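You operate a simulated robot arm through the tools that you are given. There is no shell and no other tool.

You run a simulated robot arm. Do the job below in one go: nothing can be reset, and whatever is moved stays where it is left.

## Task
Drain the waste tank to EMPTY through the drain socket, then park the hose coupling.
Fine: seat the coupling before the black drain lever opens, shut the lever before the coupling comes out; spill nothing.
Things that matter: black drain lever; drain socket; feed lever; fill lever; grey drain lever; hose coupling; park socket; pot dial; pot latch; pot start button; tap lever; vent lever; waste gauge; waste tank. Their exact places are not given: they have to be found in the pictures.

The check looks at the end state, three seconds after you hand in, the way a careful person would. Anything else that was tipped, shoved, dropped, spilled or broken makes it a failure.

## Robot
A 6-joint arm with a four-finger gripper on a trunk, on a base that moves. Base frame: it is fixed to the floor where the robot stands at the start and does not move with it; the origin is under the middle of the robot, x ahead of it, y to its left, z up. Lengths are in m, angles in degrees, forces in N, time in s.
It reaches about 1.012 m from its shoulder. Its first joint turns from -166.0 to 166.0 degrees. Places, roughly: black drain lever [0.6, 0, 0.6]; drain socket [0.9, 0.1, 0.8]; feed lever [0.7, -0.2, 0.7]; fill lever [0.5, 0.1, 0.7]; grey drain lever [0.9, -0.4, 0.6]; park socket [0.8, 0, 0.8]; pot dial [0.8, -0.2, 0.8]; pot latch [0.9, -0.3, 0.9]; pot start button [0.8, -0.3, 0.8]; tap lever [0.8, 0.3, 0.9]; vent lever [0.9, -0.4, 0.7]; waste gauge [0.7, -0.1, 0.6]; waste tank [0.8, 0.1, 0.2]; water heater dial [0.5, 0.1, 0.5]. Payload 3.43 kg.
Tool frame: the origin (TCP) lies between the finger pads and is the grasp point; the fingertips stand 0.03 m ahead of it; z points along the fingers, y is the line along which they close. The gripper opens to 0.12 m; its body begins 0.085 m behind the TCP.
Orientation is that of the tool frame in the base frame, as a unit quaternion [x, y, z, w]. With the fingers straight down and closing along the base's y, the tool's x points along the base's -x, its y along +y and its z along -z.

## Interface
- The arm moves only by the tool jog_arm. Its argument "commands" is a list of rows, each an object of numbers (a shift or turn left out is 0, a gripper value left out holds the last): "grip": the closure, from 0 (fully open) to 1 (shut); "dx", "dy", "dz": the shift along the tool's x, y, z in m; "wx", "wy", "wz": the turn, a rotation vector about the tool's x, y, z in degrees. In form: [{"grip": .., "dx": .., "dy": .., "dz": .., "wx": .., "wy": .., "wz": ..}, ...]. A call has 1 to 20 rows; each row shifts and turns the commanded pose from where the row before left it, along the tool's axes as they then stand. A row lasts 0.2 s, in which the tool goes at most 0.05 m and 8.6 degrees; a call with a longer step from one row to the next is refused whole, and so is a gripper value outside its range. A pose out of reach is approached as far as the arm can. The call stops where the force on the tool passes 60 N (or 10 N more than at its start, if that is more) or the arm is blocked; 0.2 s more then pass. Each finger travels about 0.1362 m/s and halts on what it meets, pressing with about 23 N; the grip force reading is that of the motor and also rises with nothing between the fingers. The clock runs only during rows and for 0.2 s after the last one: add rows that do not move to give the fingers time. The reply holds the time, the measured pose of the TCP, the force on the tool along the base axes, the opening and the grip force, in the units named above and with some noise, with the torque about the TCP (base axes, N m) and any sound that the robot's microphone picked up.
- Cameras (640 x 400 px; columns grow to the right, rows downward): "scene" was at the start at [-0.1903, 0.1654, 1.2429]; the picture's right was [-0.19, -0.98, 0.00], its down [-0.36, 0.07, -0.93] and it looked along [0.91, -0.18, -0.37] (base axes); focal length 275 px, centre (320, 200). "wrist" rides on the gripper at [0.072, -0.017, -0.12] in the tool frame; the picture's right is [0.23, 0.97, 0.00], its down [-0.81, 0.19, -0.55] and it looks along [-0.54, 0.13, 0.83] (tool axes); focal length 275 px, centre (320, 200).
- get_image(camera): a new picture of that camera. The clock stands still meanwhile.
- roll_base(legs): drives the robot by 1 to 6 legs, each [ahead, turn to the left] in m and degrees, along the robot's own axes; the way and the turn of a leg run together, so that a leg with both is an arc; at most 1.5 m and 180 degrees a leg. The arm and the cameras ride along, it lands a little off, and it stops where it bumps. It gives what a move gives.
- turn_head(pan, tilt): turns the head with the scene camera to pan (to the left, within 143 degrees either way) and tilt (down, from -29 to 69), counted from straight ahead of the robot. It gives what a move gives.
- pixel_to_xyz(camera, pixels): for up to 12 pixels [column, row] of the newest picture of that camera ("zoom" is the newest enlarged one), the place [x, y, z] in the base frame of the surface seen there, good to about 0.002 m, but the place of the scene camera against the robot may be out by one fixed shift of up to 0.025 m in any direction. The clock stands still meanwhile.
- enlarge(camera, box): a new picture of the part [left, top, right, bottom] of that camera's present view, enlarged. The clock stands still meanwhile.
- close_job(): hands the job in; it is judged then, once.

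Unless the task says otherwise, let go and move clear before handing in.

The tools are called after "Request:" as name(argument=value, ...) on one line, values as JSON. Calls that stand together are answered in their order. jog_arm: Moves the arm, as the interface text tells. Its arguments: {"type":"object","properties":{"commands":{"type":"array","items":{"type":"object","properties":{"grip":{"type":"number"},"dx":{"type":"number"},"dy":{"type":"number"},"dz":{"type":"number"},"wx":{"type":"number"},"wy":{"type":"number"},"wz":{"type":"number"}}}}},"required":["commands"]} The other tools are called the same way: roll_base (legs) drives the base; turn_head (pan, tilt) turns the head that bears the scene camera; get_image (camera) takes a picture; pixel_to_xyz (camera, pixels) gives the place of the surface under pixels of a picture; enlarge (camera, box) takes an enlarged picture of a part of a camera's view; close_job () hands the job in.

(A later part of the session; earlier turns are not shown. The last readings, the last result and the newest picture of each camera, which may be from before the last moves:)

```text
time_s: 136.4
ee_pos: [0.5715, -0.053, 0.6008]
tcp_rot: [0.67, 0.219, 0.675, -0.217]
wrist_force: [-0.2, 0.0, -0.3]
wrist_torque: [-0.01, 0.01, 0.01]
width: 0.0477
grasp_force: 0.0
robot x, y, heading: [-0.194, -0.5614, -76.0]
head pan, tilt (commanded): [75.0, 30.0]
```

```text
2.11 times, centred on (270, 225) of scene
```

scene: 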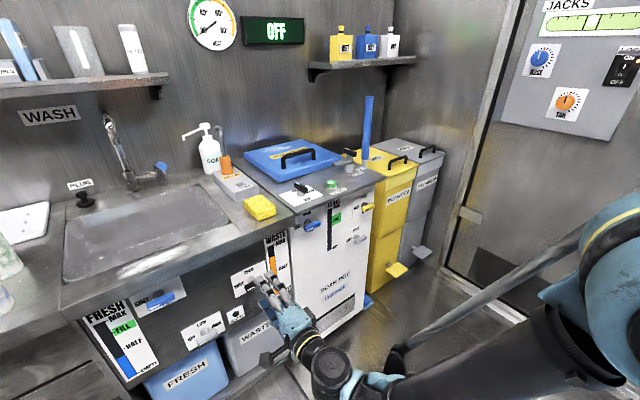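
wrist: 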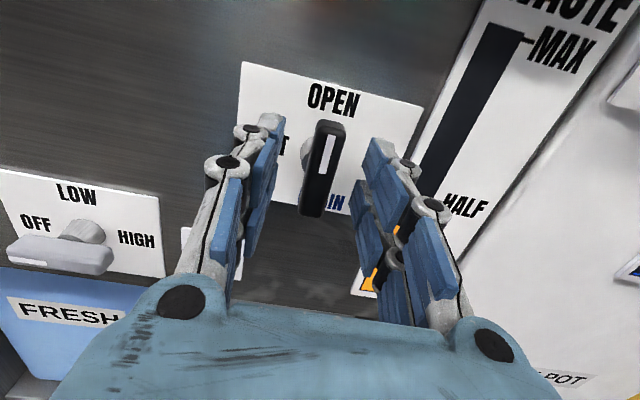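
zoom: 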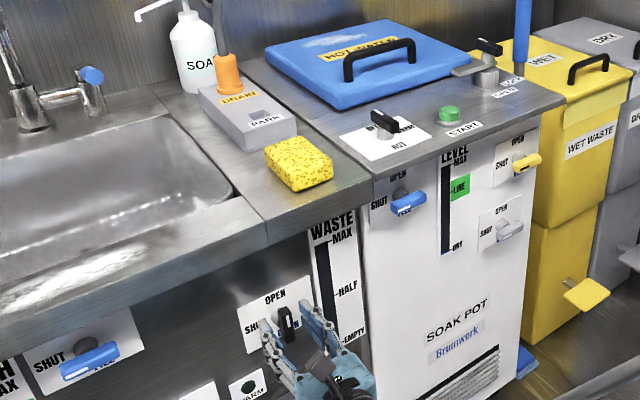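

The gauge looks dark down to the finger covering its very bottom. I'll give it another 8 s to be sure, then close.

Request:
jog_arm(commands=[{}, {}, {}, {}, {}, {}, {}, {}, {}, {}, {}, {}, {}, {}, {}, {}, {}, {}, {}, {}])

Request:
jog_arm(commands=[{}, {}, {}, {}, {}, {}, {}, {}, {}, {}, {}, {}, {}, {}, {}, {}, {}, {}, {}, {}])

Request:
get_image(camera="wrist")

Request:
enlarge(camera="scene", box=[270, 260, 330, 310])

```text
time_s: 140.6
ee_pos: [0.5704, -0.0534, 0.6014]
tcp_rot: [0.67, 0.22, 0.675, -0.217]
wrist_force: [0.4, 0.4, -0.2]
wrist_torque: [0.03, 0.02, 0.02]
width: 0.0479
grasp_force: 0.0
robot x, y, heading: [-0.1929, -0.5617, -76.1]
head pan, tilt (commanded): [75.0, 30.0]
```

```text
time_s: 144.8
ee_pos: [0.5704, -0.0527, 0.6002]
tcp_rot: [0.671, 0.219, 0.675, -0.216]
wrist_force: [-0.4, -0.5, -0.2]
wrist_torque: [-0.01, 0.0, -0.01]
width: 0.0478
grasp_force: 0.0
robot x, y, heading: [-0.1966, -0.5629, -75.9]
head pan, tilt (commanded): [75.0, 30.0]
```

```text
taken
```

wrist: 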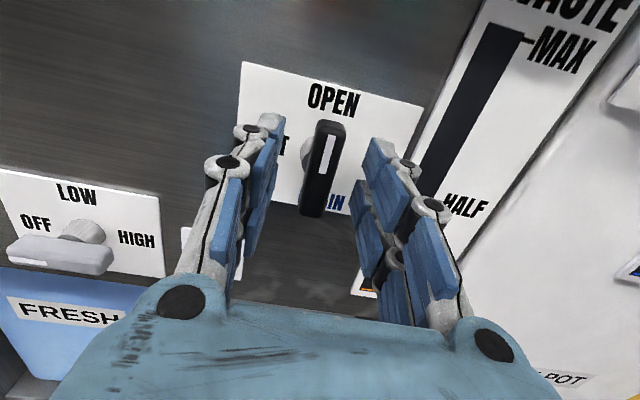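

```text
8.00 times, centred on (300, 285) of scene
```

zoom: 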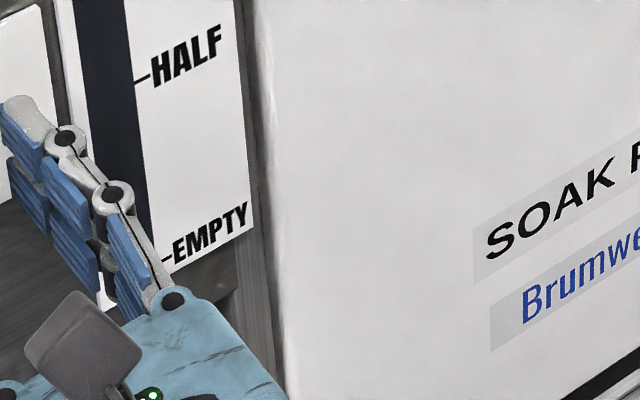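

There's a hint of orange at wrist (367,288), so I'll zoom in on the gauge bottom.

Request:
enlarge(camera="wrist", box=[340, 250, 410, 310])

```text
6.67 times, centred on (375, 280) of wrist
```

zoom: 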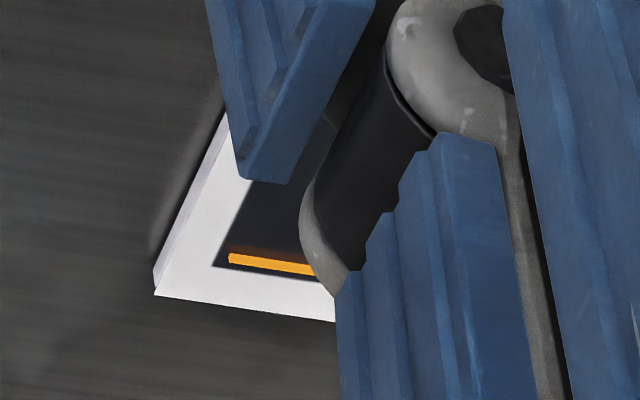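

A thin orange sliver remains at the very bottom. It may be the gauge's minimum, since the soak-pot gauge shows a similar sliver at DRY. I'll wait more and compare.

Request:
jog_arm(commands=[{}, {}, {}, {}, {}, {}, {}, {}, {}, {}, {}, {}, {}, {}, {}, {}, {}, {}, {}, {}])

Request:
enlarge(camera="wrist", box=[340, 250, 410, 310])

```text
time_s: 149.0
ee_pos: [0.5702, -0.0526, 0.6005]
tcp_rot: [0.67, 0.219, 0.675, -0.217]
wrist_force: [-0.2, 0.2, -0.7]
wrist_torque: [0.01, -0.01, -0.01]
width: 0.0479
grasp_force: 0.0
robot x, y, heading: [-0.1964, -0.5623, -75.8]
head pan, tilt (commanded): [75.0, 30.0]
```

```text
6.67 times, centred on (375, 280) of wrist
```

zoom: 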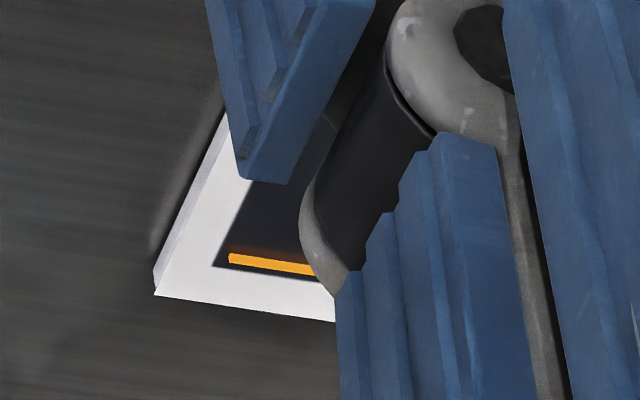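

Unchanged, so that's the gauge's minimum and the tank is EMPTY. Now I'll re-grip the lever and turn it back to SHUT.

Request:
jog_arm(commands=[{"grip": 0.8}, {"grip": 1}, {"grip": 1}, {"grip": 1}])

Request:
jog_arm(commands=[{"wz": -6}, {"wz": -8}, {"wz": -8}, {"wz": -8}, {}])

Request:
enlarge(camera="scene", box=[220, 220, 340, 320])

```text
time_s: 150.0
ee_pos: [0.5709, -0.0529, 0.6004]
tcp_rot: [0.67, 0.219, 0.675, -0.217]
wrist_force: [0.7, -2.7, -0.2]
wrist_torque: [-0.01, -0.02, -0.08]
width: 0.0162
grasp_force: 44.7
robot x, y, heading: [-0.194, -0.5611, -76.1]
head pan, tilt (commanded): [75.0, 30.0]
```

```text
time_s: 151.2
ee_pos: [0.5689, -0.0508, 0.6009]
tcp_rot: [0.59, 0.386, 0.708, -0.034]
wrist_force: [6.2, -0.3, 1.0]
wrist_torque: [0.31, -0.4, 0.22]
width: 0.0161
grasp_force: 45.1
robot x, y, heading: [-0.1945, -0.5624, -76.2]
head pan, tilt (commanded): [75.0, 30.0]
```

```text
4.00 times, centred on (280, 270) of scene
```

zoom: 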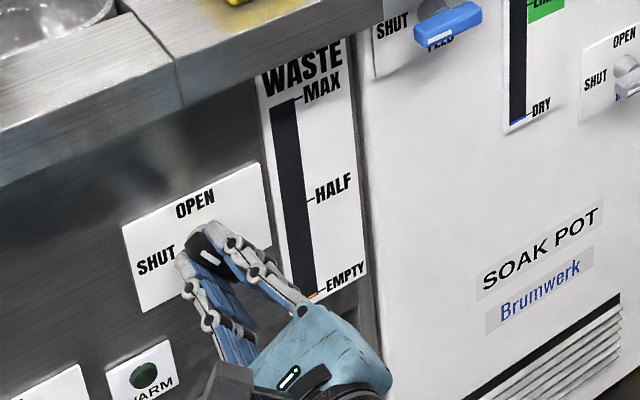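

The lever is turning back smoothly, and the unblocked gauge reads EMPTY. I'll continue to SHUT.

Request:
jog_arm(commands=[{"wz": -8.5}, {"wz": -8.5}, {"wz": -8.5}, {"wz": -8.5}, {}])

Request:
jog_arm(commands=[{"wz": -8.5}, {"wz": -8.5}, {"wz": -7}, {}])

Request:
enlarge(camera="scene", box=[220, 220, 340, 320])

Request:
get_image(camera="wrist")

```text
time_s: 152.4
ee_pos: [0.5707, -0.0512, 0.6002]
tcp_rot: [0.452, 0.542, 0.687, 0.174]
wrist_force: [-10.9, -9.7, -12.1]
wrist_torque: [0.07, -0.09, 0.87]
width: 0.0159
grasp_force: 45.1
robot x, y, heading: [-0.1949, -0.5621, -76.2]
head pan, tilt (commanded): [75.0, 30.0]
```

```text
time_s: 153.4
ee_pos: [0.5709, -0.0516, 0.5999]
tcp_rot: [0.329, 0.624, 0.636, 0.313]
wrist_force: [-34.0, -20.0, -36.6]
wrist_torque: [-0.62, 0.96, 0.1]
width: 0.0161
grasp_force: 45.4
robot x, y, heading: [-0.1965, -0.5613, -76.1]
head pan, tilt (commanded): [75.0, 30.0]
```

```text
4.00 times, centred on (280, 270) of scene
```

zoom: 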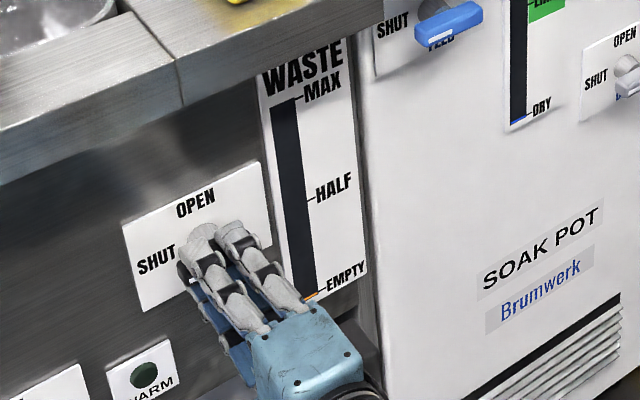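

```text
taken
```

wrist: 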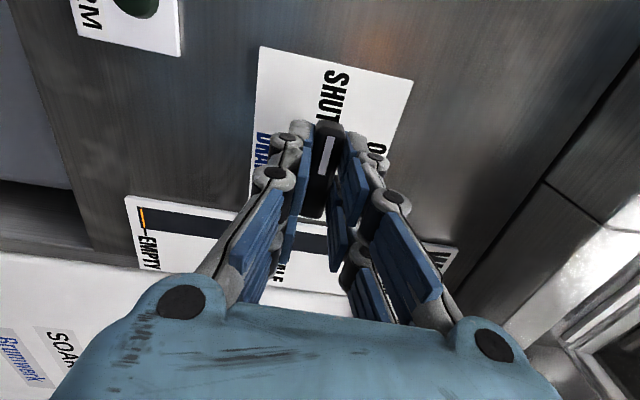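

The pointer is at SHUT within about 2°, but the forces built up to 54 N from a slight offset. I'll open, re-level the tool exactly, then close again so the pads square the bar onto SHUT.

Request:
jog_arm(commands=[{"grip": 0.75}, {"grip": 0.65}, {}, {}])

Request:
get_image(camera="wrist")

Request:
enlarge(camera="wrist", box=[240, 30, 420, 250])

```text
time_s: 154.4
ee_pos: [0.5716, -0.0511, 0.6006]
tcp_rot: [0.329, 0.623, 0.637, 0.312]
wrist_force: [0.5, -0.1, -0.3]
wrist_torque: [0.0, 0.03, 0.03]
width: 0.0419
grasp_force: 0.2
robot x, y, heading: [-0.191, -0.5604, -75.9]
head pan, tilt (commanded): [75.0, 30.0]
```

```text
taken
```

wrist: 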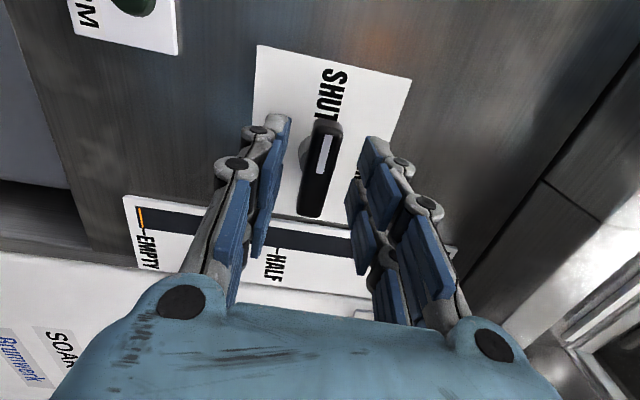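

```text
1.82 times, centred on (330, 140) of wrist
```

zoom: 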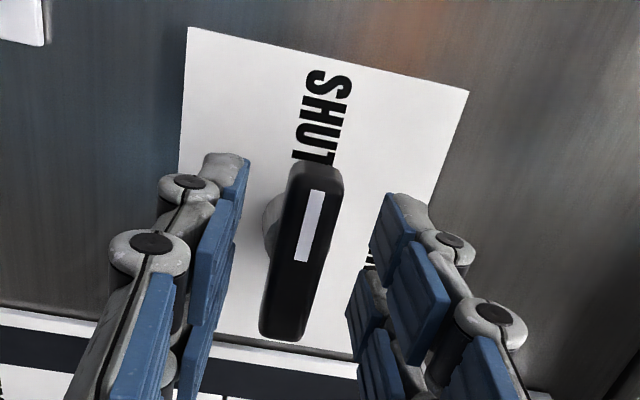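

Request:
pixel_to_xyz(camera="zoom", pixels=[[297, 180], [328, 182], [268, 325], [300, 330], [312, 180], [284, 328], [285, 250], [318, 260]])

```text
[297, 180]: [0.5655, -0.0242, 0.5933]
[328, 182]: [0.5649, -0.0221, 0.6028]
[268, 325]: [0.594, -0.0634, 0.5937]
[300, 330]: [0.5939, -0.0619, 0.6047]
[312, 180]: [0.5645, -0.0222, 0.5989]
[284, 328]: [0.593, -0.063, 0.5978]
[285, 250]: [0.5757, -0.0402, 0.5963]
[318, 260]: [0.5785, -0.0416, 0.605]
```

The bar ends are at z≈0.598 and 0.599, so it's level at SHUT. I'll still square it by closing the level pads on it and nudging 1° toward the stop.

Request:
jog_arm(commands=[{"dy": -0.0005, "wz": -2}, {"grip": 0.8}, {"grip": 1}, {"grip": 1}, {"grip": 1}])

Request:
jog_arm(commands=[{"wz": -1}, {}])

```text
time_s: 155.6
ee_pos: [0.5716, -0.0513, 0.5998]
tcp_rot: [0.319, 0.63, 0.63, 0.324]
wrist_force: [-2.3, -1.7, -7.4]
wrist_torque: [0.11, 0.33, 0.04]
width: 0.0162
grasp_force: 45.0
robot x, y, heading: [-0.192, -0.5657, -76.0]
head pan, tilt (commanded): [75.0, 30.0]
```

```text
time_s: 156.2
ee_pos: [0.5705, -0.0517, 0.5996]
tcp_rot: [0.314, 0.632, 0.627, 0.33]
wrist_force: [4.7, 5.4, -4.1]
wrist_torque: [0.87, 0.76, 0.12]
width: 0.016
grasp_force: 45.5
robot x, y, heading: [-0.1924, -0.5603, -75.9]
head pan, tilt (commanded): [75.0, 30.0]
```

Torque about the lever axis rose to about 1.2 N·m, so it's against the SHUT stop. I'll open the fingers and back out.

Request:
jog_arm(commands=[{"grip": 0.7}, {"grip": 0.5}, {"grip": 0.4}, {"grip": 0.4}, {"dz": -0.02}, {"dz": -0.025}, {"dz": -0.03}, {"dz": -0.03}, {}])

Request:
get_image(camera="wrist")

Request:
enlarge(camera="scene", box=[190, 200, 350, 320])

```text
time_s: 158.2
ee_pos: [0.4865, -0.1139, 0.5977]
tcp_rot: [0.314, 0.632, 0.628, 0.33]
wrist_force: [-0.2, -0.4, -0.4]
wrist_torque: [-0.01, 0.02, 0.03]
width: 0.0721
grasp_force: 0.0
robot x, y, heading: [-0.1947, -0.5644, -76.3]
head pan, tilt (commanded): [75.0, 30.0]
```

```text
taken
```

wrist: 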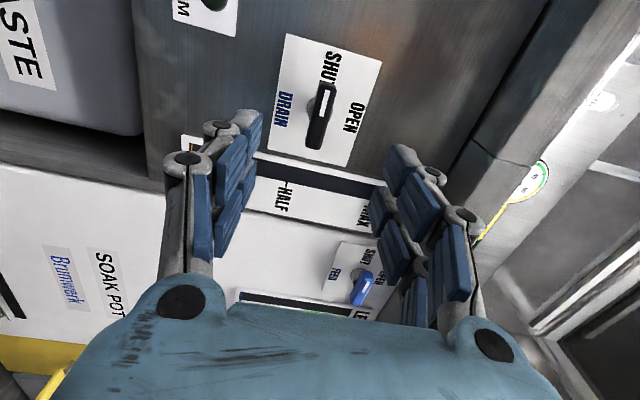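

```text
3.33 times, centred on (270, 260) of scene
```

zoom: 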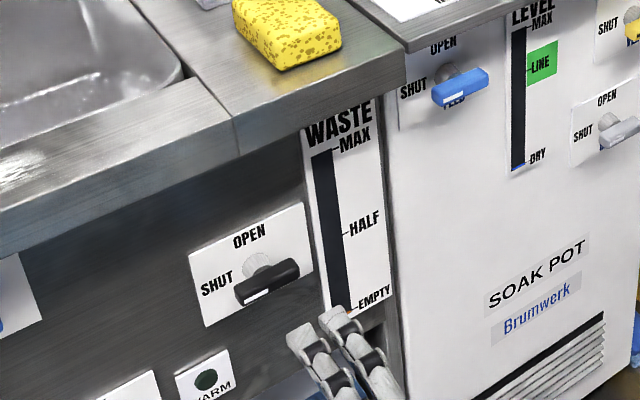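

The lever reads SHUT with its white mark to the left, and WASTE is at EMPTY. Now I'll raise and retract the hand before repositioning the base for the coupling.

Request:
jog_arm(commands=[{"dy": 0.03, "dz": -0.005}, {"dy": 0.04}, {"dy": 0.04, "dz": -0.01}, {"dy": 0.04, "dz": -0.02}, {"dy": 0.04, "dz": -0.025}, {"dy": 0.04, "dz": -0.025}, {"dy": 0.04, "dz": -0.025}, {"dy": 0.04, "dz": -0.025}, {"dy": 0.03, "dz": -0.025}, {}])

Request:
get_image(camera="scene")

```text
time_s: 160.4
ee_pos: [0.3515, -0.2027, 0.9385]
tcp_rot: [0.314, 0.632, 0.627, 0.33]
wrist_force: [-0.4, 0.2, -0.4]
wrist_torque: [0.0, 0.0, 0.0]
width: 0.0721
grasp_force: 0.1
robot x, y, heading: [-0.1965, -0.5631, -76.0]
head pan, tilt (commanded): [75.0, 30.0]
```

```text
taken
```

scene: 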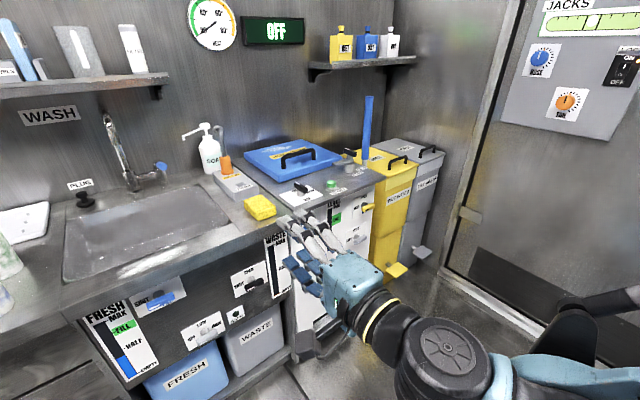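

The hand is clear at n=0.16 and z=0.94. I'll alternate between swinging the arm right about the shoulder and turning the base left, so the hand stays in front. First, the arm swing of −50°.

Request:
jog_arm(commands=[{"dx": -0.0472, "dz": 0.0104, "wy": -3.6}, {"dx": -0.0472, "dz": 0.0104, "wy": -3.6}, {"dx": -0.0472, "dz": 0.0104, "wy": -3.6}, {"dx": -0.0472, "dz": 0.0104, "wy": -3.6}, {"dx": -0.0472, "dz": 0.0104, "wy": -3.6}, {"dx": -0.0472, "dz": 0.0104, "wy": -3.6}, {"dx": -0.0472, "dz": 0.0104, "wy": -3.6}, {"dx": -0.0472, "dz": 0.0104, "wy": -3.6}, {"dx": -0.0472, "dz": 0.0104, "wy": -3.6}, {"dx": -0.0472, "dz": 0.0104, "wy": -3.6}, {"dx": -0.0472, "dz": 0.0104, "wy": -3.6}, {"dx": -0.0472, "dz": 0.0104, "wy": -3.6}, {"dx": -0.0472, "dz": 0.0104, "wy": -3.6}, {"dx": -0.0472, "dz": 0.0104, "wy": -3.6}, {}])

Request:
turn_head(pan=40, tilt=28)

Request:
get_image(camera="scene")

```text
time_s: 163.6
ee_pos: [0.6246, -0.7948, 0.9523]
tcp_rot: [0.551, 0.431, 0.434, 0.567]
wrist_force: [0.5, 0.3, -0.3]
wrist_torque: [0.0, 0.03, 0.03]
width: 0.0724
grasp_force: 0.0
robot x, y, heading: [-0.192, -0.5596, -76.0]
head pan, tilt (commanded): [75.0, 30.0]
```

```text
time_s: 164.6
ee_pos: [0.6248, -0.7926, 0.9526]
tcp_rot: [0.551, 0.432, 0.434, 0.567]
wrist_force: [0.4, -0.5, -0.7]
wrist_torque: [-0.01, 0.0, 0.02]
width: 0.072
grasp_force: 0.1
robot x, y, heading: [-0.1909, -0.5611, -76.1]
head pan, tilt (commanded): [40.0, 28.0]
```

```text
taken
```

scene: 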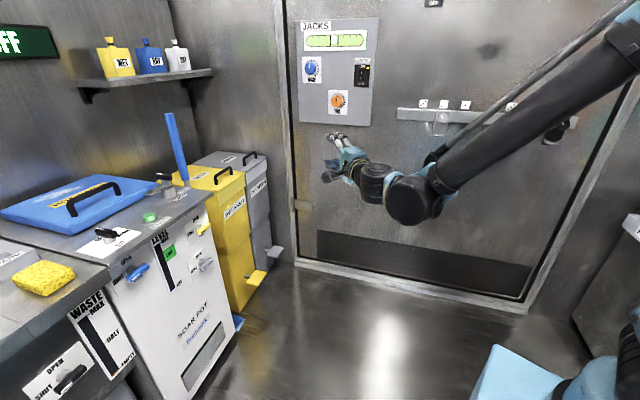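

The hand is free in front of the door. Now I'll turn the base left 50°, which brings the hand back in front of the panel above worktop height.

Request:
roll_base(legs=[[0, 50]])

Request:
get_image(camera="scene")

```text
time_s: 167.6
ee_pos: [0.5012, -0.0708, 0.9525]
tcp_rot: [0.311, 0.626, 0.637, 0.325]
wrist_force: [0.1, 0.3, 0.7]
wrist_torque: [-0.03, 0.03, -0.02]
width: 0.072
grasp_force: 0.1
robot x, y, heading: [-0.1965, -0.5652, -24.7]
head pan, tilt (commanded): [40.0, 28.0]
```

```text
taken
```

scene: 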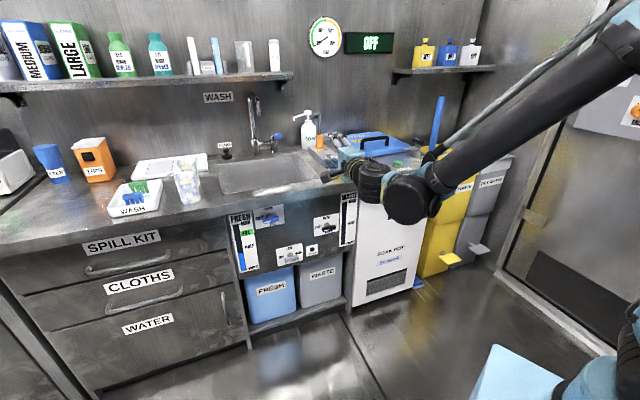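

The hand is back in front of the panel, and the base is at heading −24.7°. I'll turn another 40° left so the shoulder faces the coupling; the hand's arc stays in front of the counter edge.

Request:
roll_base(legs=[[0, 40]])

Request:
turn_head(pan=20, tilt=25)

Request:
get_image(camera="scene")

```text
time_s: 170.1
ee_pos: [-0.0017, 0.2622, 0.957]
tcp_rot: [0.07, 0.694, 0.711, 0.086]
wrist_force: [0.6, -0.3, -1.0]
wrist_torque: [0.0, -0.01, -0.01]
width: 0.0721
grasp_force: 0.1
robot x, y, heading: [-0.1981, -0.5704, 15.8]
head pan, tilt (commanded): [40.0, 28.0]
```

```text
time_s: 170.9
ee_pos: [-0.0127, 0.2592, 0.9617]
tcp_rot: [0.066, 0.692, 0.713, 0.091]
wrist_force: [1.0, -0.6, -0.4]
wrist_torque: [-0.04, 0.0, -0.01]
width: 0.072
grasp_force: 0.1
robot x, y, heading: [-0.1964, -0.5685, 15.9]
head pan, tilt (commanded): [20.0, 25.0]
```

```text
taken
```

scene: 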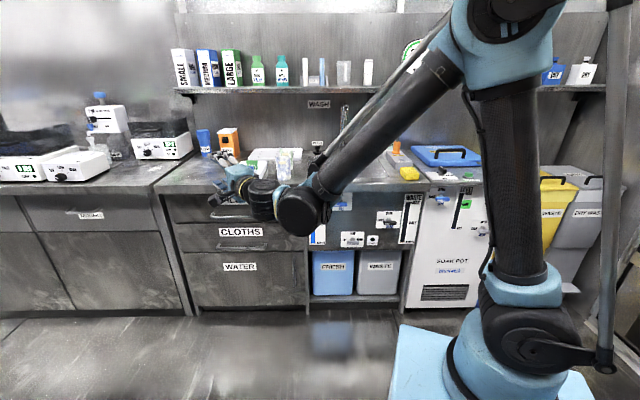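

Base heading is 15.8°. Now I'll swing the arm right about the shoulder by −40°, bringing the hand back toward the coupling at z≈0.96, above the cups and sink edge.

Request:
jog_arm(commands=[{"dx": -0.0464, "dz": 0.01195, "wy": -3.6}, {"dx": -0.0464, "dz": 0.01195, "wy": -3.6}, {"dx": -0.0464, "dz": 0.01195, "wy": -3.6}, {"dx": -0.0464, "dz": 0.01195, "wy": -3.6}, {"dx": -0.0464, "dz": 0.01195, "wy": -3.6}, {"dx": -0.0464, "dz": 0.01195, "wy": -3.6}, {"dx": -0.0464, "dz": 0.01195, "wy": -3.6}, {"dx": -0.0464, "dz": 0.01195, "wy": -3.6}, {"dx": -0.0464, "dz": 0.01195, "wy": -3.6}, {"dx": -0.0464, "dz": 0.01195, "wy": -3.6}, {"dx": -0.0464, "dz": 0.01195, "wy": -3.6}, {}])

Request:
get_image(camera="scene")

Request:
get_image(camera="wrist")

```text
time_s: 173.5
ee_pos: [0.482, 0.1134, 0.9789]
tcp_rot: [0.303, 0.62, 0.649, 0.32]
wrist_force: [0.6, -0.1, -1.2]
wrist_torque: [-0.01, -0.05, 0.02]
width: 0.0718
grasp_force: 0.0
robot x, y, heading: [-0.1979, -0.5657, 15.6]
head pan, tilt (commanded): [20.0, 25.0]
```

```text
taken
```

scene: 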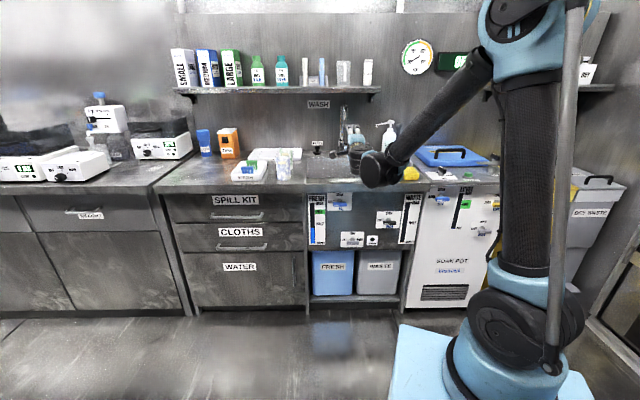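

```text
taken
```

wrist: 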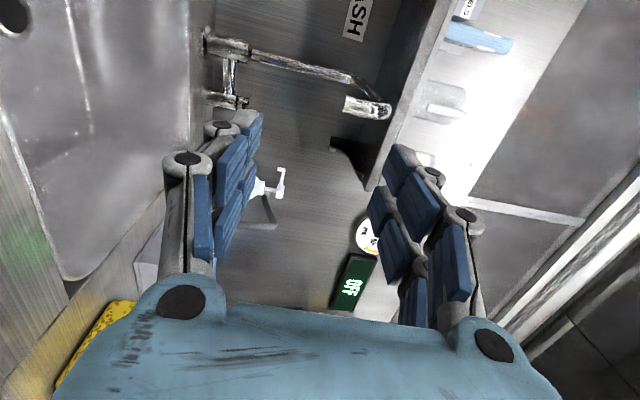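

The hand is over the sink edge, pointing the right way. I'll shift it right to the coupling's line, then roll +90° so the camera is on top again.

Request:
jog_arm(commands=[{"dx": -0.0433}, {"dx": -0.0433}, {"dx": -0.0433}, {"dx": -0.0433}, {"dx": -0.0433}, {"dx": -0.0433}, {}])

Request:
jog_arm(commands=[{"wz": 8.2}, {"wz": 8.2}, {"wz": 8.2}, {"wz": 8.2}, {"wz": 8.2}, {"wz": 8.2}, {"wz": 8.2}, {"wz": 8.2}, {"wz": 8.2}, {"wz": 8.2}, {"wz": 8}, {}])

Request:
get_image(camera="wrist")

Request:
get_image(camera="scene")

```text
time_s: 175.1
ee_pos: [0.6359, -0.0851, 0.9823]
tcp_rot: [0.352, 0.588, 0.675, 0.272]
wrist_force: [-0.9, 1.5, -1.0]
wrist_torque: [-0.1, -0.16, -0.09]
width: 0.0719
grasp_force: 0.0
out of reach, approached as far as the arm can: row 5, 6
robot x, y, heading: [-0.1933, -0.5651, 15.7]
head pan, tilt (commanded): [20.0, 25.0]
```

```text
time_s: 177.7
ee_pos: [0.6198, -0.0615, 0.9789]
tcp_rot: [0.655, 0.221, 0.686, -0.23]
wrist_force: [0.2, 0.2, -0.3]
wrist_torque: [-0.03, 0.02, -0.02]
width: 0.0719
grasp_force: 0.1
out of reach, approached as far as the arm can: row 6, 7, 8, 9, 11
robot x, y, heading: [-0.1987, -0.569, 15.8]
head pan, tilt (commanded): [20.0, 25.0]
```

```text
taken
```

wrist: 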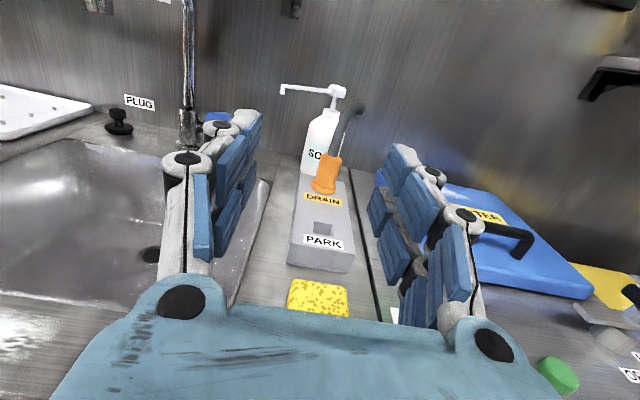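

```text
taken
```

scene: 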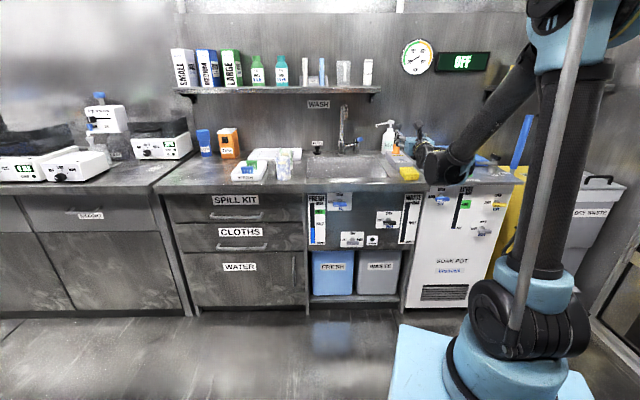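

The hand is facing the block with the camera on top, and the coupling stands in DRAIN at wrist (327,175). I'll tilt down 32° to restore the grasp orientation.

Request:
jog_arm(commands=[{"wy": -8.1}, {"wy": -8.1}, {"wy": -8.1}, {"wy": -8.1}, {}])

Request:
get_image(camera="wrist")

Request:
get_image(camera="scene")

```text
time_s: 178.9
ee_pos: [0.632, -0.0767, 0.9803]
tcp_rot: [0.817, 0.284, 0.474, -0.163]
wrist_force: [-0.8, 0.1, 1.5]
wrist_torque: [-0.03, 0.01, -0.02]
width: 0.0721
grasp_force: 0.0
out of reach, approached as far as the arm can: row 3, 4
robot x, y, heading: [-0.1951, -0.5667, 15.5]
head pan, tilt (commanded): [20.0, 25.0]
```

```text
taken
```

wrist: 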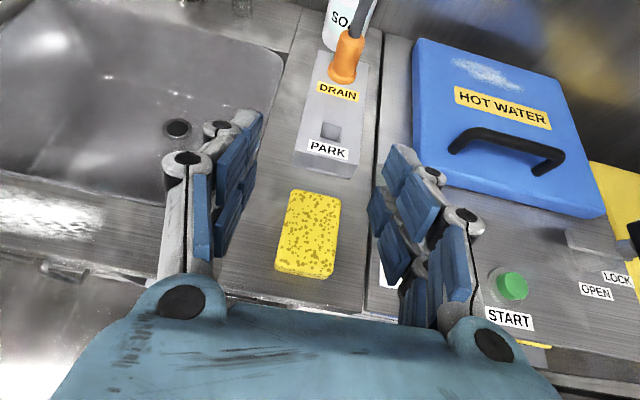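

```text
taken
```

scene: 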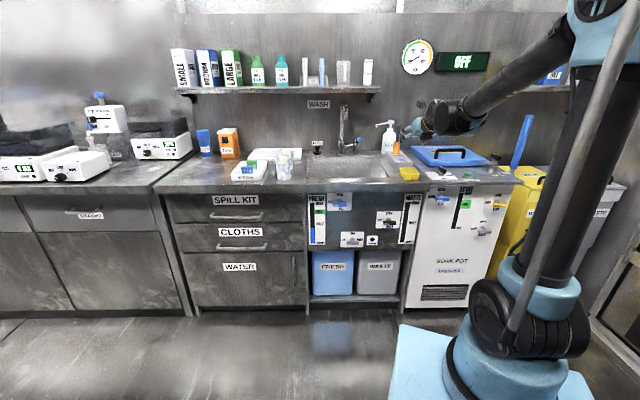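

The TCP is at a good standoff, but here the hand is nearly in line with the forearm, a wrist singularity, which explains the warnings. The plug is round, so yaw is free. I'll yaw the hand right by 28° to get a healthy wrist bend.

Request:
jog_arm(commands=[{"wx": -4.86, "wz": 2.78}, {"wx": -4.86, "wz": 2.78}, {"wx": -4.86, "wz": 2.78}, {"wx": -4.86, "wz": 2.78}, {"wx": -4.86, "wz": 2.78}, {}])

Request:
get_image(camera="wrist")

Request:
get_image(camera="scene")

```text
time_s: 180.3
ee_pos: [0.632, -0.0777, 0.9803]
tcp_rot: [0.817, 0.284, 0.475, -0.164]
wrist_force: [0.2, 0.2, -0.3]
wrist_torque: [0.01, 0.01, -0.01]
width: 0.0718
grasp_force: 0.2
out of reach, approached as far as the arm can: row 1, 2, 3, 4, 5
robot x, y, heading: [-0.197, -0.5669, 15.9]
head pan, tilt (commanded): [20.0, 25.0]
```

```text
taken
```

wrist: 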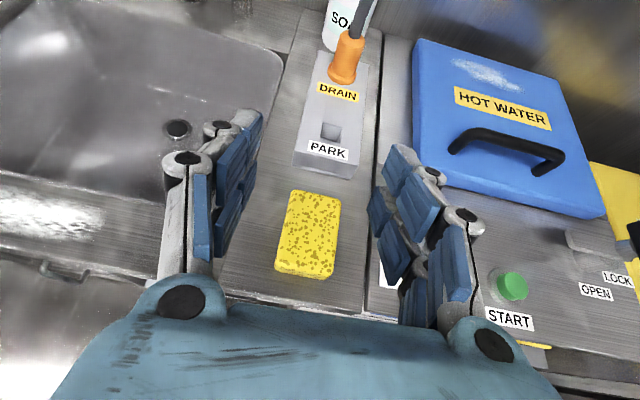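

```text
taken
```

scene: 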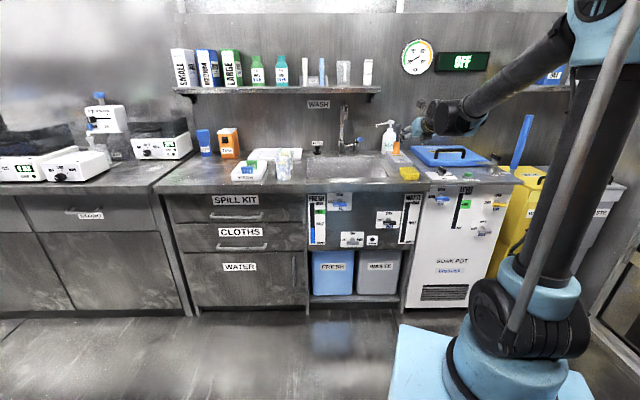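

It wouldn't yaw right at all because a wrist joint is at its limit on that side. I'll go the other way and yaw left, so the fingers point toward the sink side. That leaves the wrist comfortably bent and still clears the soap bottle and lid handle.

Request:
jog_arm(commands=[{"wx": 4.86, "wz": -2.78}, {"wx": 4.86, "wz": -2.78}, {"wx": 4.86, "wz": -2.78}, {"wx": 4.86, "wz": -2.78}, {"wx": 4.86, "wz": -2.78}, {}])

Request:
get_image(camera="wrist")

Request:
get_image(camera="scene")

```text
time_s: 181.7
ee_pos: [0.6322, -0.0767, 0.9791]
tcp_rot: [0.723, 0.475, 0.419, -0.275]
wrist_force: [-0.4, -0.2, 0.2]
wrist_torque: [0.0, 0.01, 0.03]
width: 0.072
grasp_force: 0.1
robot x, y, heading: [-0.1973, -0.5685, 16.0]
head pan, tilt (commanded): [20.0, 25.0]
```

```text
taken
```

wrist: 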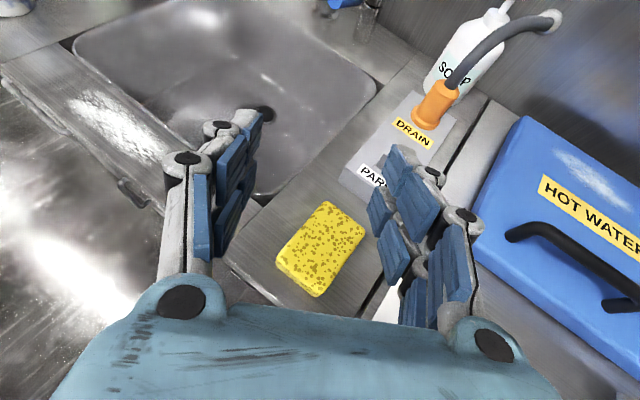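

```text
taken
```

scene: 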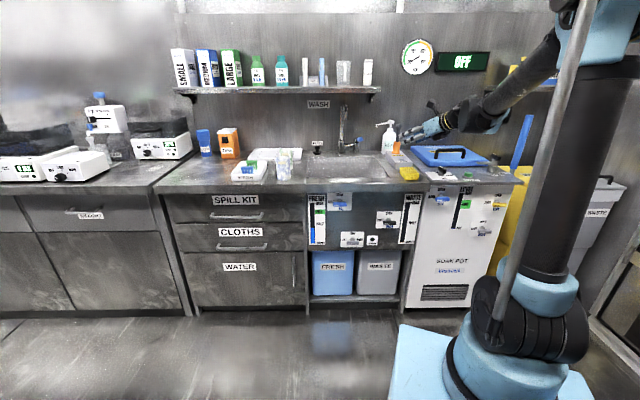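

That works cleanly: yaw is now 66.6° with a 30° down tilt. I'll drive the base ahead 0.08 m for reach margin; the hand moves only over clear worktop at z=0.98.

Request:
roll_base(legs=[[0.08, 0]])

Request:
get_image(camera="wrist")

```text
time_s: 182.8
ee_pos: [0.7089, -0.0551, 0.9797]
tcp_rot: [0.724, 0.473, 0.42, -0.273]
wrist_force: [0.8, 0.0, 0.2]
wrist_torque: [0.01, -0.03, -0.01]
width: 0.0722
grasp_force: 0.0
robot x, y, heading: [-0.1147, -0.5452, 15.7]
head pan, tilt (commanded): [20.0, 25.0]
```

```text
taken
```

wrist: 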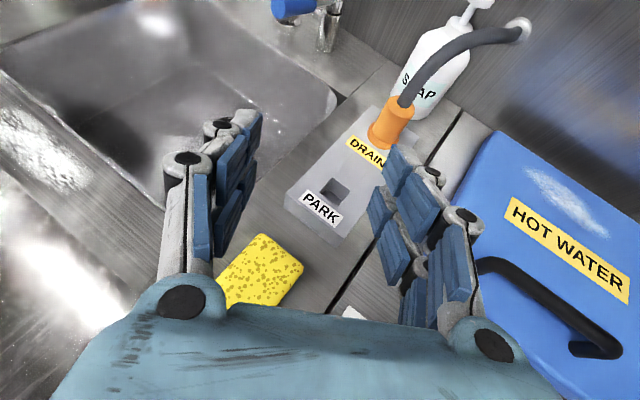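

The coupling is at wrist (390,125). I'll move to the standoff point, 0.13 m back along the approach line from the drain grasp.

Request:
jog_arm(commands=[{"dx": 0.009, "dy": 0.0309, "dz": 0.019}, {"dx": 0.009, "dy": 0.0309, "dz": 0.019}, {"dx": 0.009, "dy": 0.0309, "dz": 0.019}, {}])

Request:
get_image(camera="wrist")

Request:
enlarge(camera="wrist", box=[230, 30, 390, 220])

```text
time_s: 183.8
ee_pos: [0.8081, -0.0353, 0.9878]
tcp_rot: [0.72, 0.474, 0.427, -0.273]
wrist_force: [0.4, -0.1, -0.2]
wrist_torque: [0.0, 0.02, 0.01]
width: 0.0721
grasp_force: 0.0
robot x, y, heading: [-0.119, -0.5446, 15.7]
head pan, tilt (commanded): [20.0, 25.0]
```

```text
taken
```

wrist: 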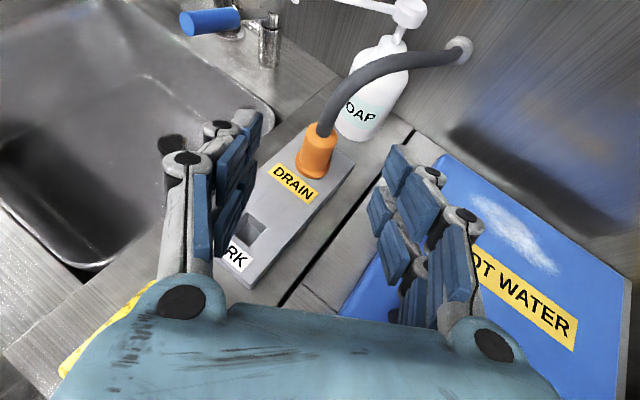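

```text
2.11 times, centred on (310, 125) of wrist
```

zoom: 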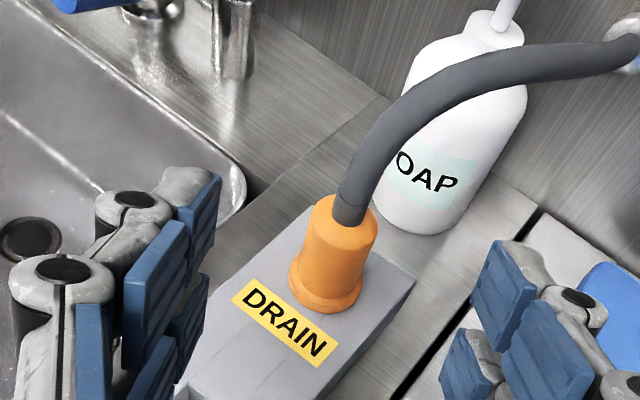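

Request:
pixel_to_xyz(camera="zoom", pixels=[[335, 250], [308, 245], [368, 262], [330, 275], [340, 225], [325, 300], [350, 205], [375, 165], [400, 130], [290, 285], [358, 295]])

Request:
pixel_to_xyz(camera="wrist", pixels=[[249, 228], [265, 217], [252, 245], [239, 228], [292, 183], [352, 160], [320, 165], [430, 62], [370, 95], [330, 100]])

```text
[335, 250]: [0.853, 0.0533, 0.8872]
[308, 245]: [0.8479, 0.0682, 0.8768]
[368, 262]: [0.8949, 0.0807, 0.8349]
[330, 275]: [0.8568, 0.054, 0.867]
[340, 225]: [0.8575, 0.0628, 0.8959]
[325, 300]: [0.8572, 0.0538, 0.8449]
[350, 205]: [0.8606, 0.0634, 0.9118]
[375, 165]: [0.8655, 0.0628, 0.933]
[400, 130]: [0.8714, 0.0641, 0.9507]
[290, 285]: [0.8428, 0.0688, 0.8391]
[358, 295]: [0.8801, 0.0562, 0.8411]
```

```text
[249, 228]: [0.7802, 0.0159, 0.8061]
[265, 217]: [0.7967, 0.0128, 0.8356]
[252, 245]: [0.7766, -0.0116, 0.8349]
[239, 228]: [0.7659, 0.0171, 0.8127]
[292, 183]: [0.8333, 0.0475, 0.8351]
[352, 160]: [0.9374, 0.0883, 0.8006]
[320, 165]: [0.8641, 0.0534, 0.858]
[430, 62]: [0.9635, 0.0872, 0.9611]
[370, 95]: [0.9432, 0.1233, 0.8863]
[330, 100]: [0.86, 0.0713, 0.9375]
```

The coupling is confirmed at (0.863, 0.068). I'll align sideways and advance in two stages along the approach line, keeping the fingers 72 mm apart.

Request:
jog_arm(commands=[{"dx": -0.0094, "dy": 0.0026, "dz": 0.018}, {"dx": -0.0094, "dy": 0.0026, "dz": 0.018}, {"dx": -0.0093, "dy": 0.0026, "dz": 0.018}, {"dz": 0.025}, {}])

Request:
get_image(camera="wrist")

Request:
enlarge(camera="scene", box=[350, 90, 510, 200])

```text
time_s: 185.0
ee_pos: [0.8374, 0.0085, 0.923]
tcp_rot: [0.721, 0.474, 0.426, -0.272]
wrist_force: [0.8, -0.8, -0.1]
wrist_torque: [-0.02, 0.02, 0.0]
width: 0.0719
grasp_force: 0.1
robot x, y, heading: [-0.1182, -0.5464, 15.7]
head pan, tilt (commanded): [20.0, 25.0]
```

```text
taken
```

wrist: 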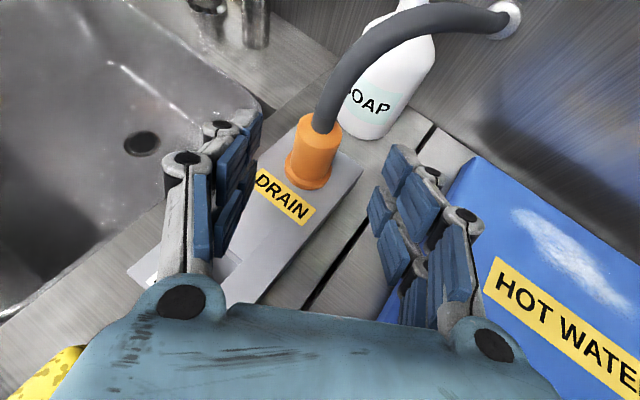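

```text
3.64 times, centred on (430, 145) of scene
```

zoom: 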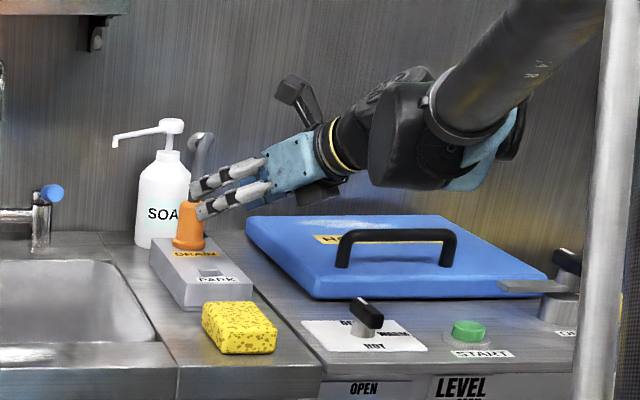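

Alignment is good, with 0.074 m left to go. I'll advance to the grasp point.

Request:
jog_arm(commands=[{"dx": 0.001, "dz": 0.025}, {"dx": 0.001, "dz": 0.025}, {"dx": 0.001, "dz": 0.0237}, {}])

Request:
get_image(camera="wrist")

Request:
enlarge(camera="scene", box=[370, 100, 460, 180])

```text
time_s: 186.0
ee_pos: [0.8645, 0.0696, 0.8894]
tcp_rot: [0.721, 0.475, 0.426, -0.272]
wrist_force: [-0.7, -0.6, -0.1]
wrist_torque: [0.01, 0.0, 0.02]
width: 0.0722
grasp_force: 0.1
robot x, y, heading: [-0.1158, -0.5444, 15.8]
head pan, tilt (commanded): [20.0, 25.0]
```

```text
taken
```

wrist: 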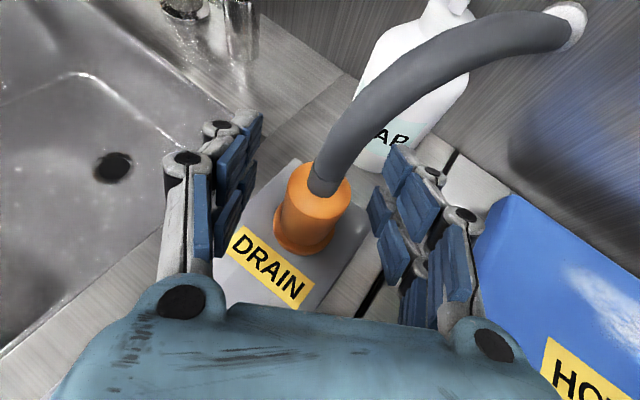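

```text
5.00 times, centred on (415, 140) of scene
```

zoom: 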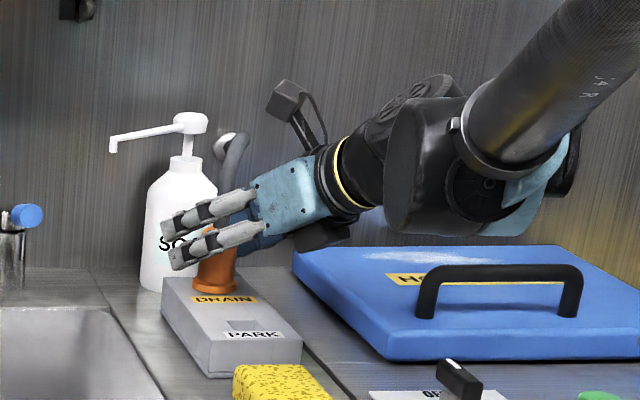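

The fingers straddle the coupling exactly as before, and the drain lever is confirmed SHUT. I'll close the grip.

Request:
jog_arm(commands=[{"grip": 0.6}, {"grip": 0.75}, {"grip": 1}, {"grip": 1}, {"grip": 1}])

Request:
get_image(camera="wrist")

Request:
enlarge(camera="scene", box=[300, 180, 480, 290])

```text
time_s: 187.2
ee_pos: [0.8639, 0.0705, 0.8902]
tcp_rot: [0.721, 0.474, 0.426, -0.272]
wrist_force: [0.6, 0.1, 0.2]
wrist_torque: [-0.02, 0.01, -0.02]
width: 0.0319
grasp_force: 22.6
robot x, y, heading: [-0.1212, -0.5452, 15.6]
head pan, tilt (commanded): [20.0, 25.0]
```

```text
taken
```

wrist: 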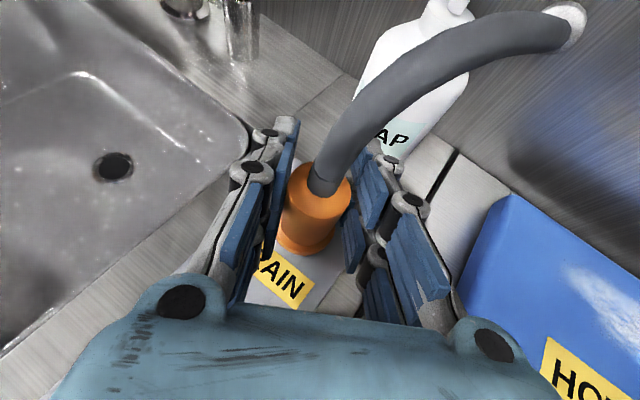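

```text
3.56 times, centred on (390, 235) of scene
```

zoom: 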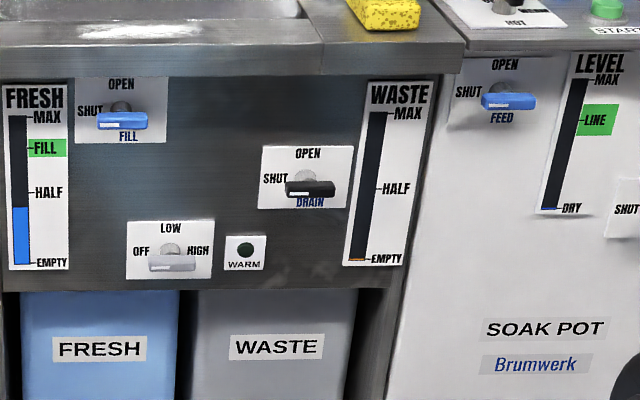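

Gripped (31.9 mm, 22.6 N). The panel zoom shows the drain lever on SHUT, WASTE at EMPTY, and the other levers untouched. I'll lift the coupling straight up.

Request:
jog_arm(commands=[{"dx": 0.00872, "dy": 0.0001, "dz": -0.00489}, {"dx": 0.00872, "dy": 0.0001, "dz": -0.00489}, {"dx": 0.00872, "dy": 0.0001, "dz": -0.00489}, {}])

Request:
jog_arm(commands=[{"dx": 0.00872, "dy": 0.0001, "dz": -0.00489}, {"dx": 0.00872, "dy": 0.0001, "dz": -0.00489}, {"dx": 0.00872, "dy": 0.0001, "dz": -0.00489}, {"dx": 0.00872, "dy": 0.0001, "dz": -0.00489}, {}])

Request:
get_image(camera="wrist")

Request:
enlarge(camera="scene", box=[370, 100, 460, 180])

```text
time_s: 188.2
ee_pos: [0.8639, 0.0686, 0.9215]
tcp_rot: [0.721, 0.475, 0.425, -0.273]
wrist_force: [0.4, 0.7, -2.1]
wrist_torque: [-0.03, -0.01, 0.02]
width: 0.0317
grasp_force: 22.9
robot x, y, heading: [-0.116, -0.5433, 15.8]
head pan, tilt (commanded): [20.0, 25.0]
```

```text
time_s: 189.4
ee_pos: [0.8654, 0.0689, 0.9605]
tcp_rot: [0.721, 0.475, 0.425, -0.272]
wrist_force: [-0.3, -0.2, -1.6]
wrist_torque: [0.02, 0.0, 0.0]
width: 0.0319
grasp_force: 23.1
robot x, y, heading: [-0.1146, -0.5472, 16.1]
head pan, tilt (commanded): [20.0, 25.0]
```

```text
taken
```

wrist: 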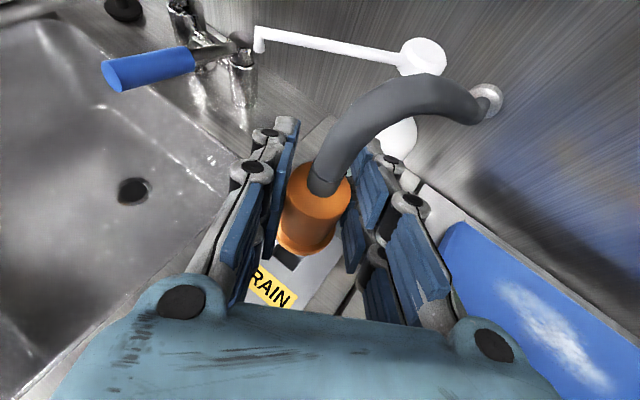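

```text
5.00 times, centred on (415, 140) of scene
```

zoom: 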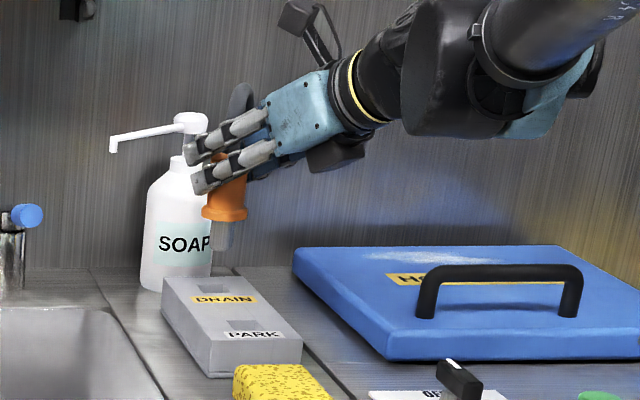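

The plug is clear of the drain. I'll carry it back along the block toward PARK with the reverse of the measured hole spacing.

Request:
jog_arm(commands=[{"dx": -0.0114, "dy": -0.01385, "dz": -0.0206}, {"dx": -0.0114, "dy": -0.01385, "dz": -0.0206}, {"dx": -0.0114, "dy": -0.01385, "dz": -0.0206}, {"dx": -0.0114, "dy": -0.01385, "dz": -0.0205}, {}, {}])

Request:
get_image(camera="wrist")

Request:
enlarge(camera="scene", box=[385, 125, 435, 175])

```text
time_s: 190.8
ee_pos: [0.7766, 0.0051, 0.9613]
tcp_rot: [0.721, 0.475, 0.426, -0.272]
wrist_force: [0.4, -0.4, -1.7]
wrist_torque: [-0.01, 0.0, 0.04]
width: 0.0321
grasp_force: 22.9
robot x, y, heading: [-0.1163, -0.5457, 15.7]
head pan, tilt (commanded): [20.0, 25.0]
```

```text
taken
```

wrist: 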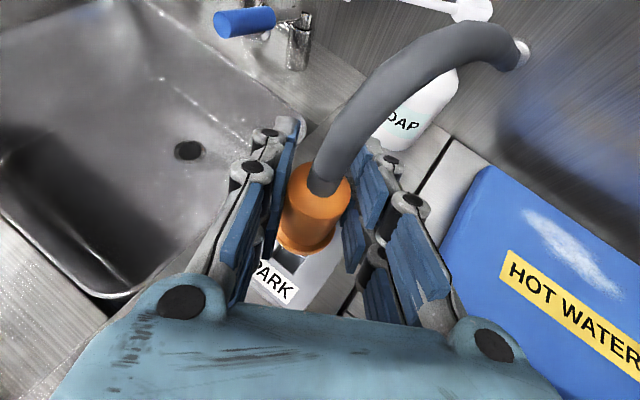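

```text
8.00 times, centred on (410, 150) of scene
```

zoom: 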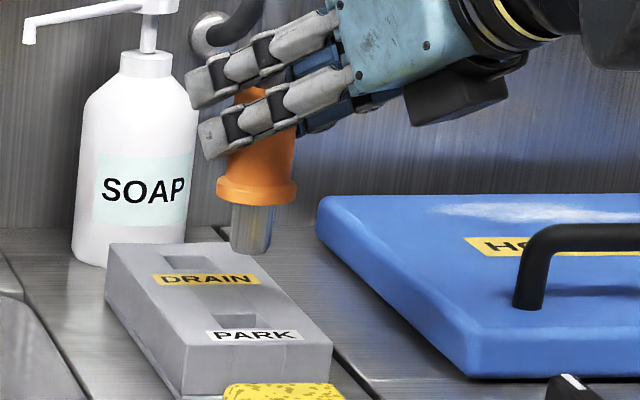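

The plug hangs over PARK. I'll verify the alignment numerically in a closer zoom.

Request:
enlarge(camera="scene", box=[392, 142, 428, 170])

```text
14.29 times, centred on (410, 156) of scene
```

zoom: 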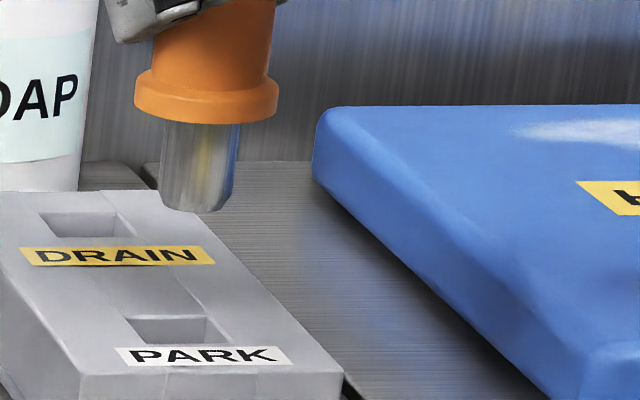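

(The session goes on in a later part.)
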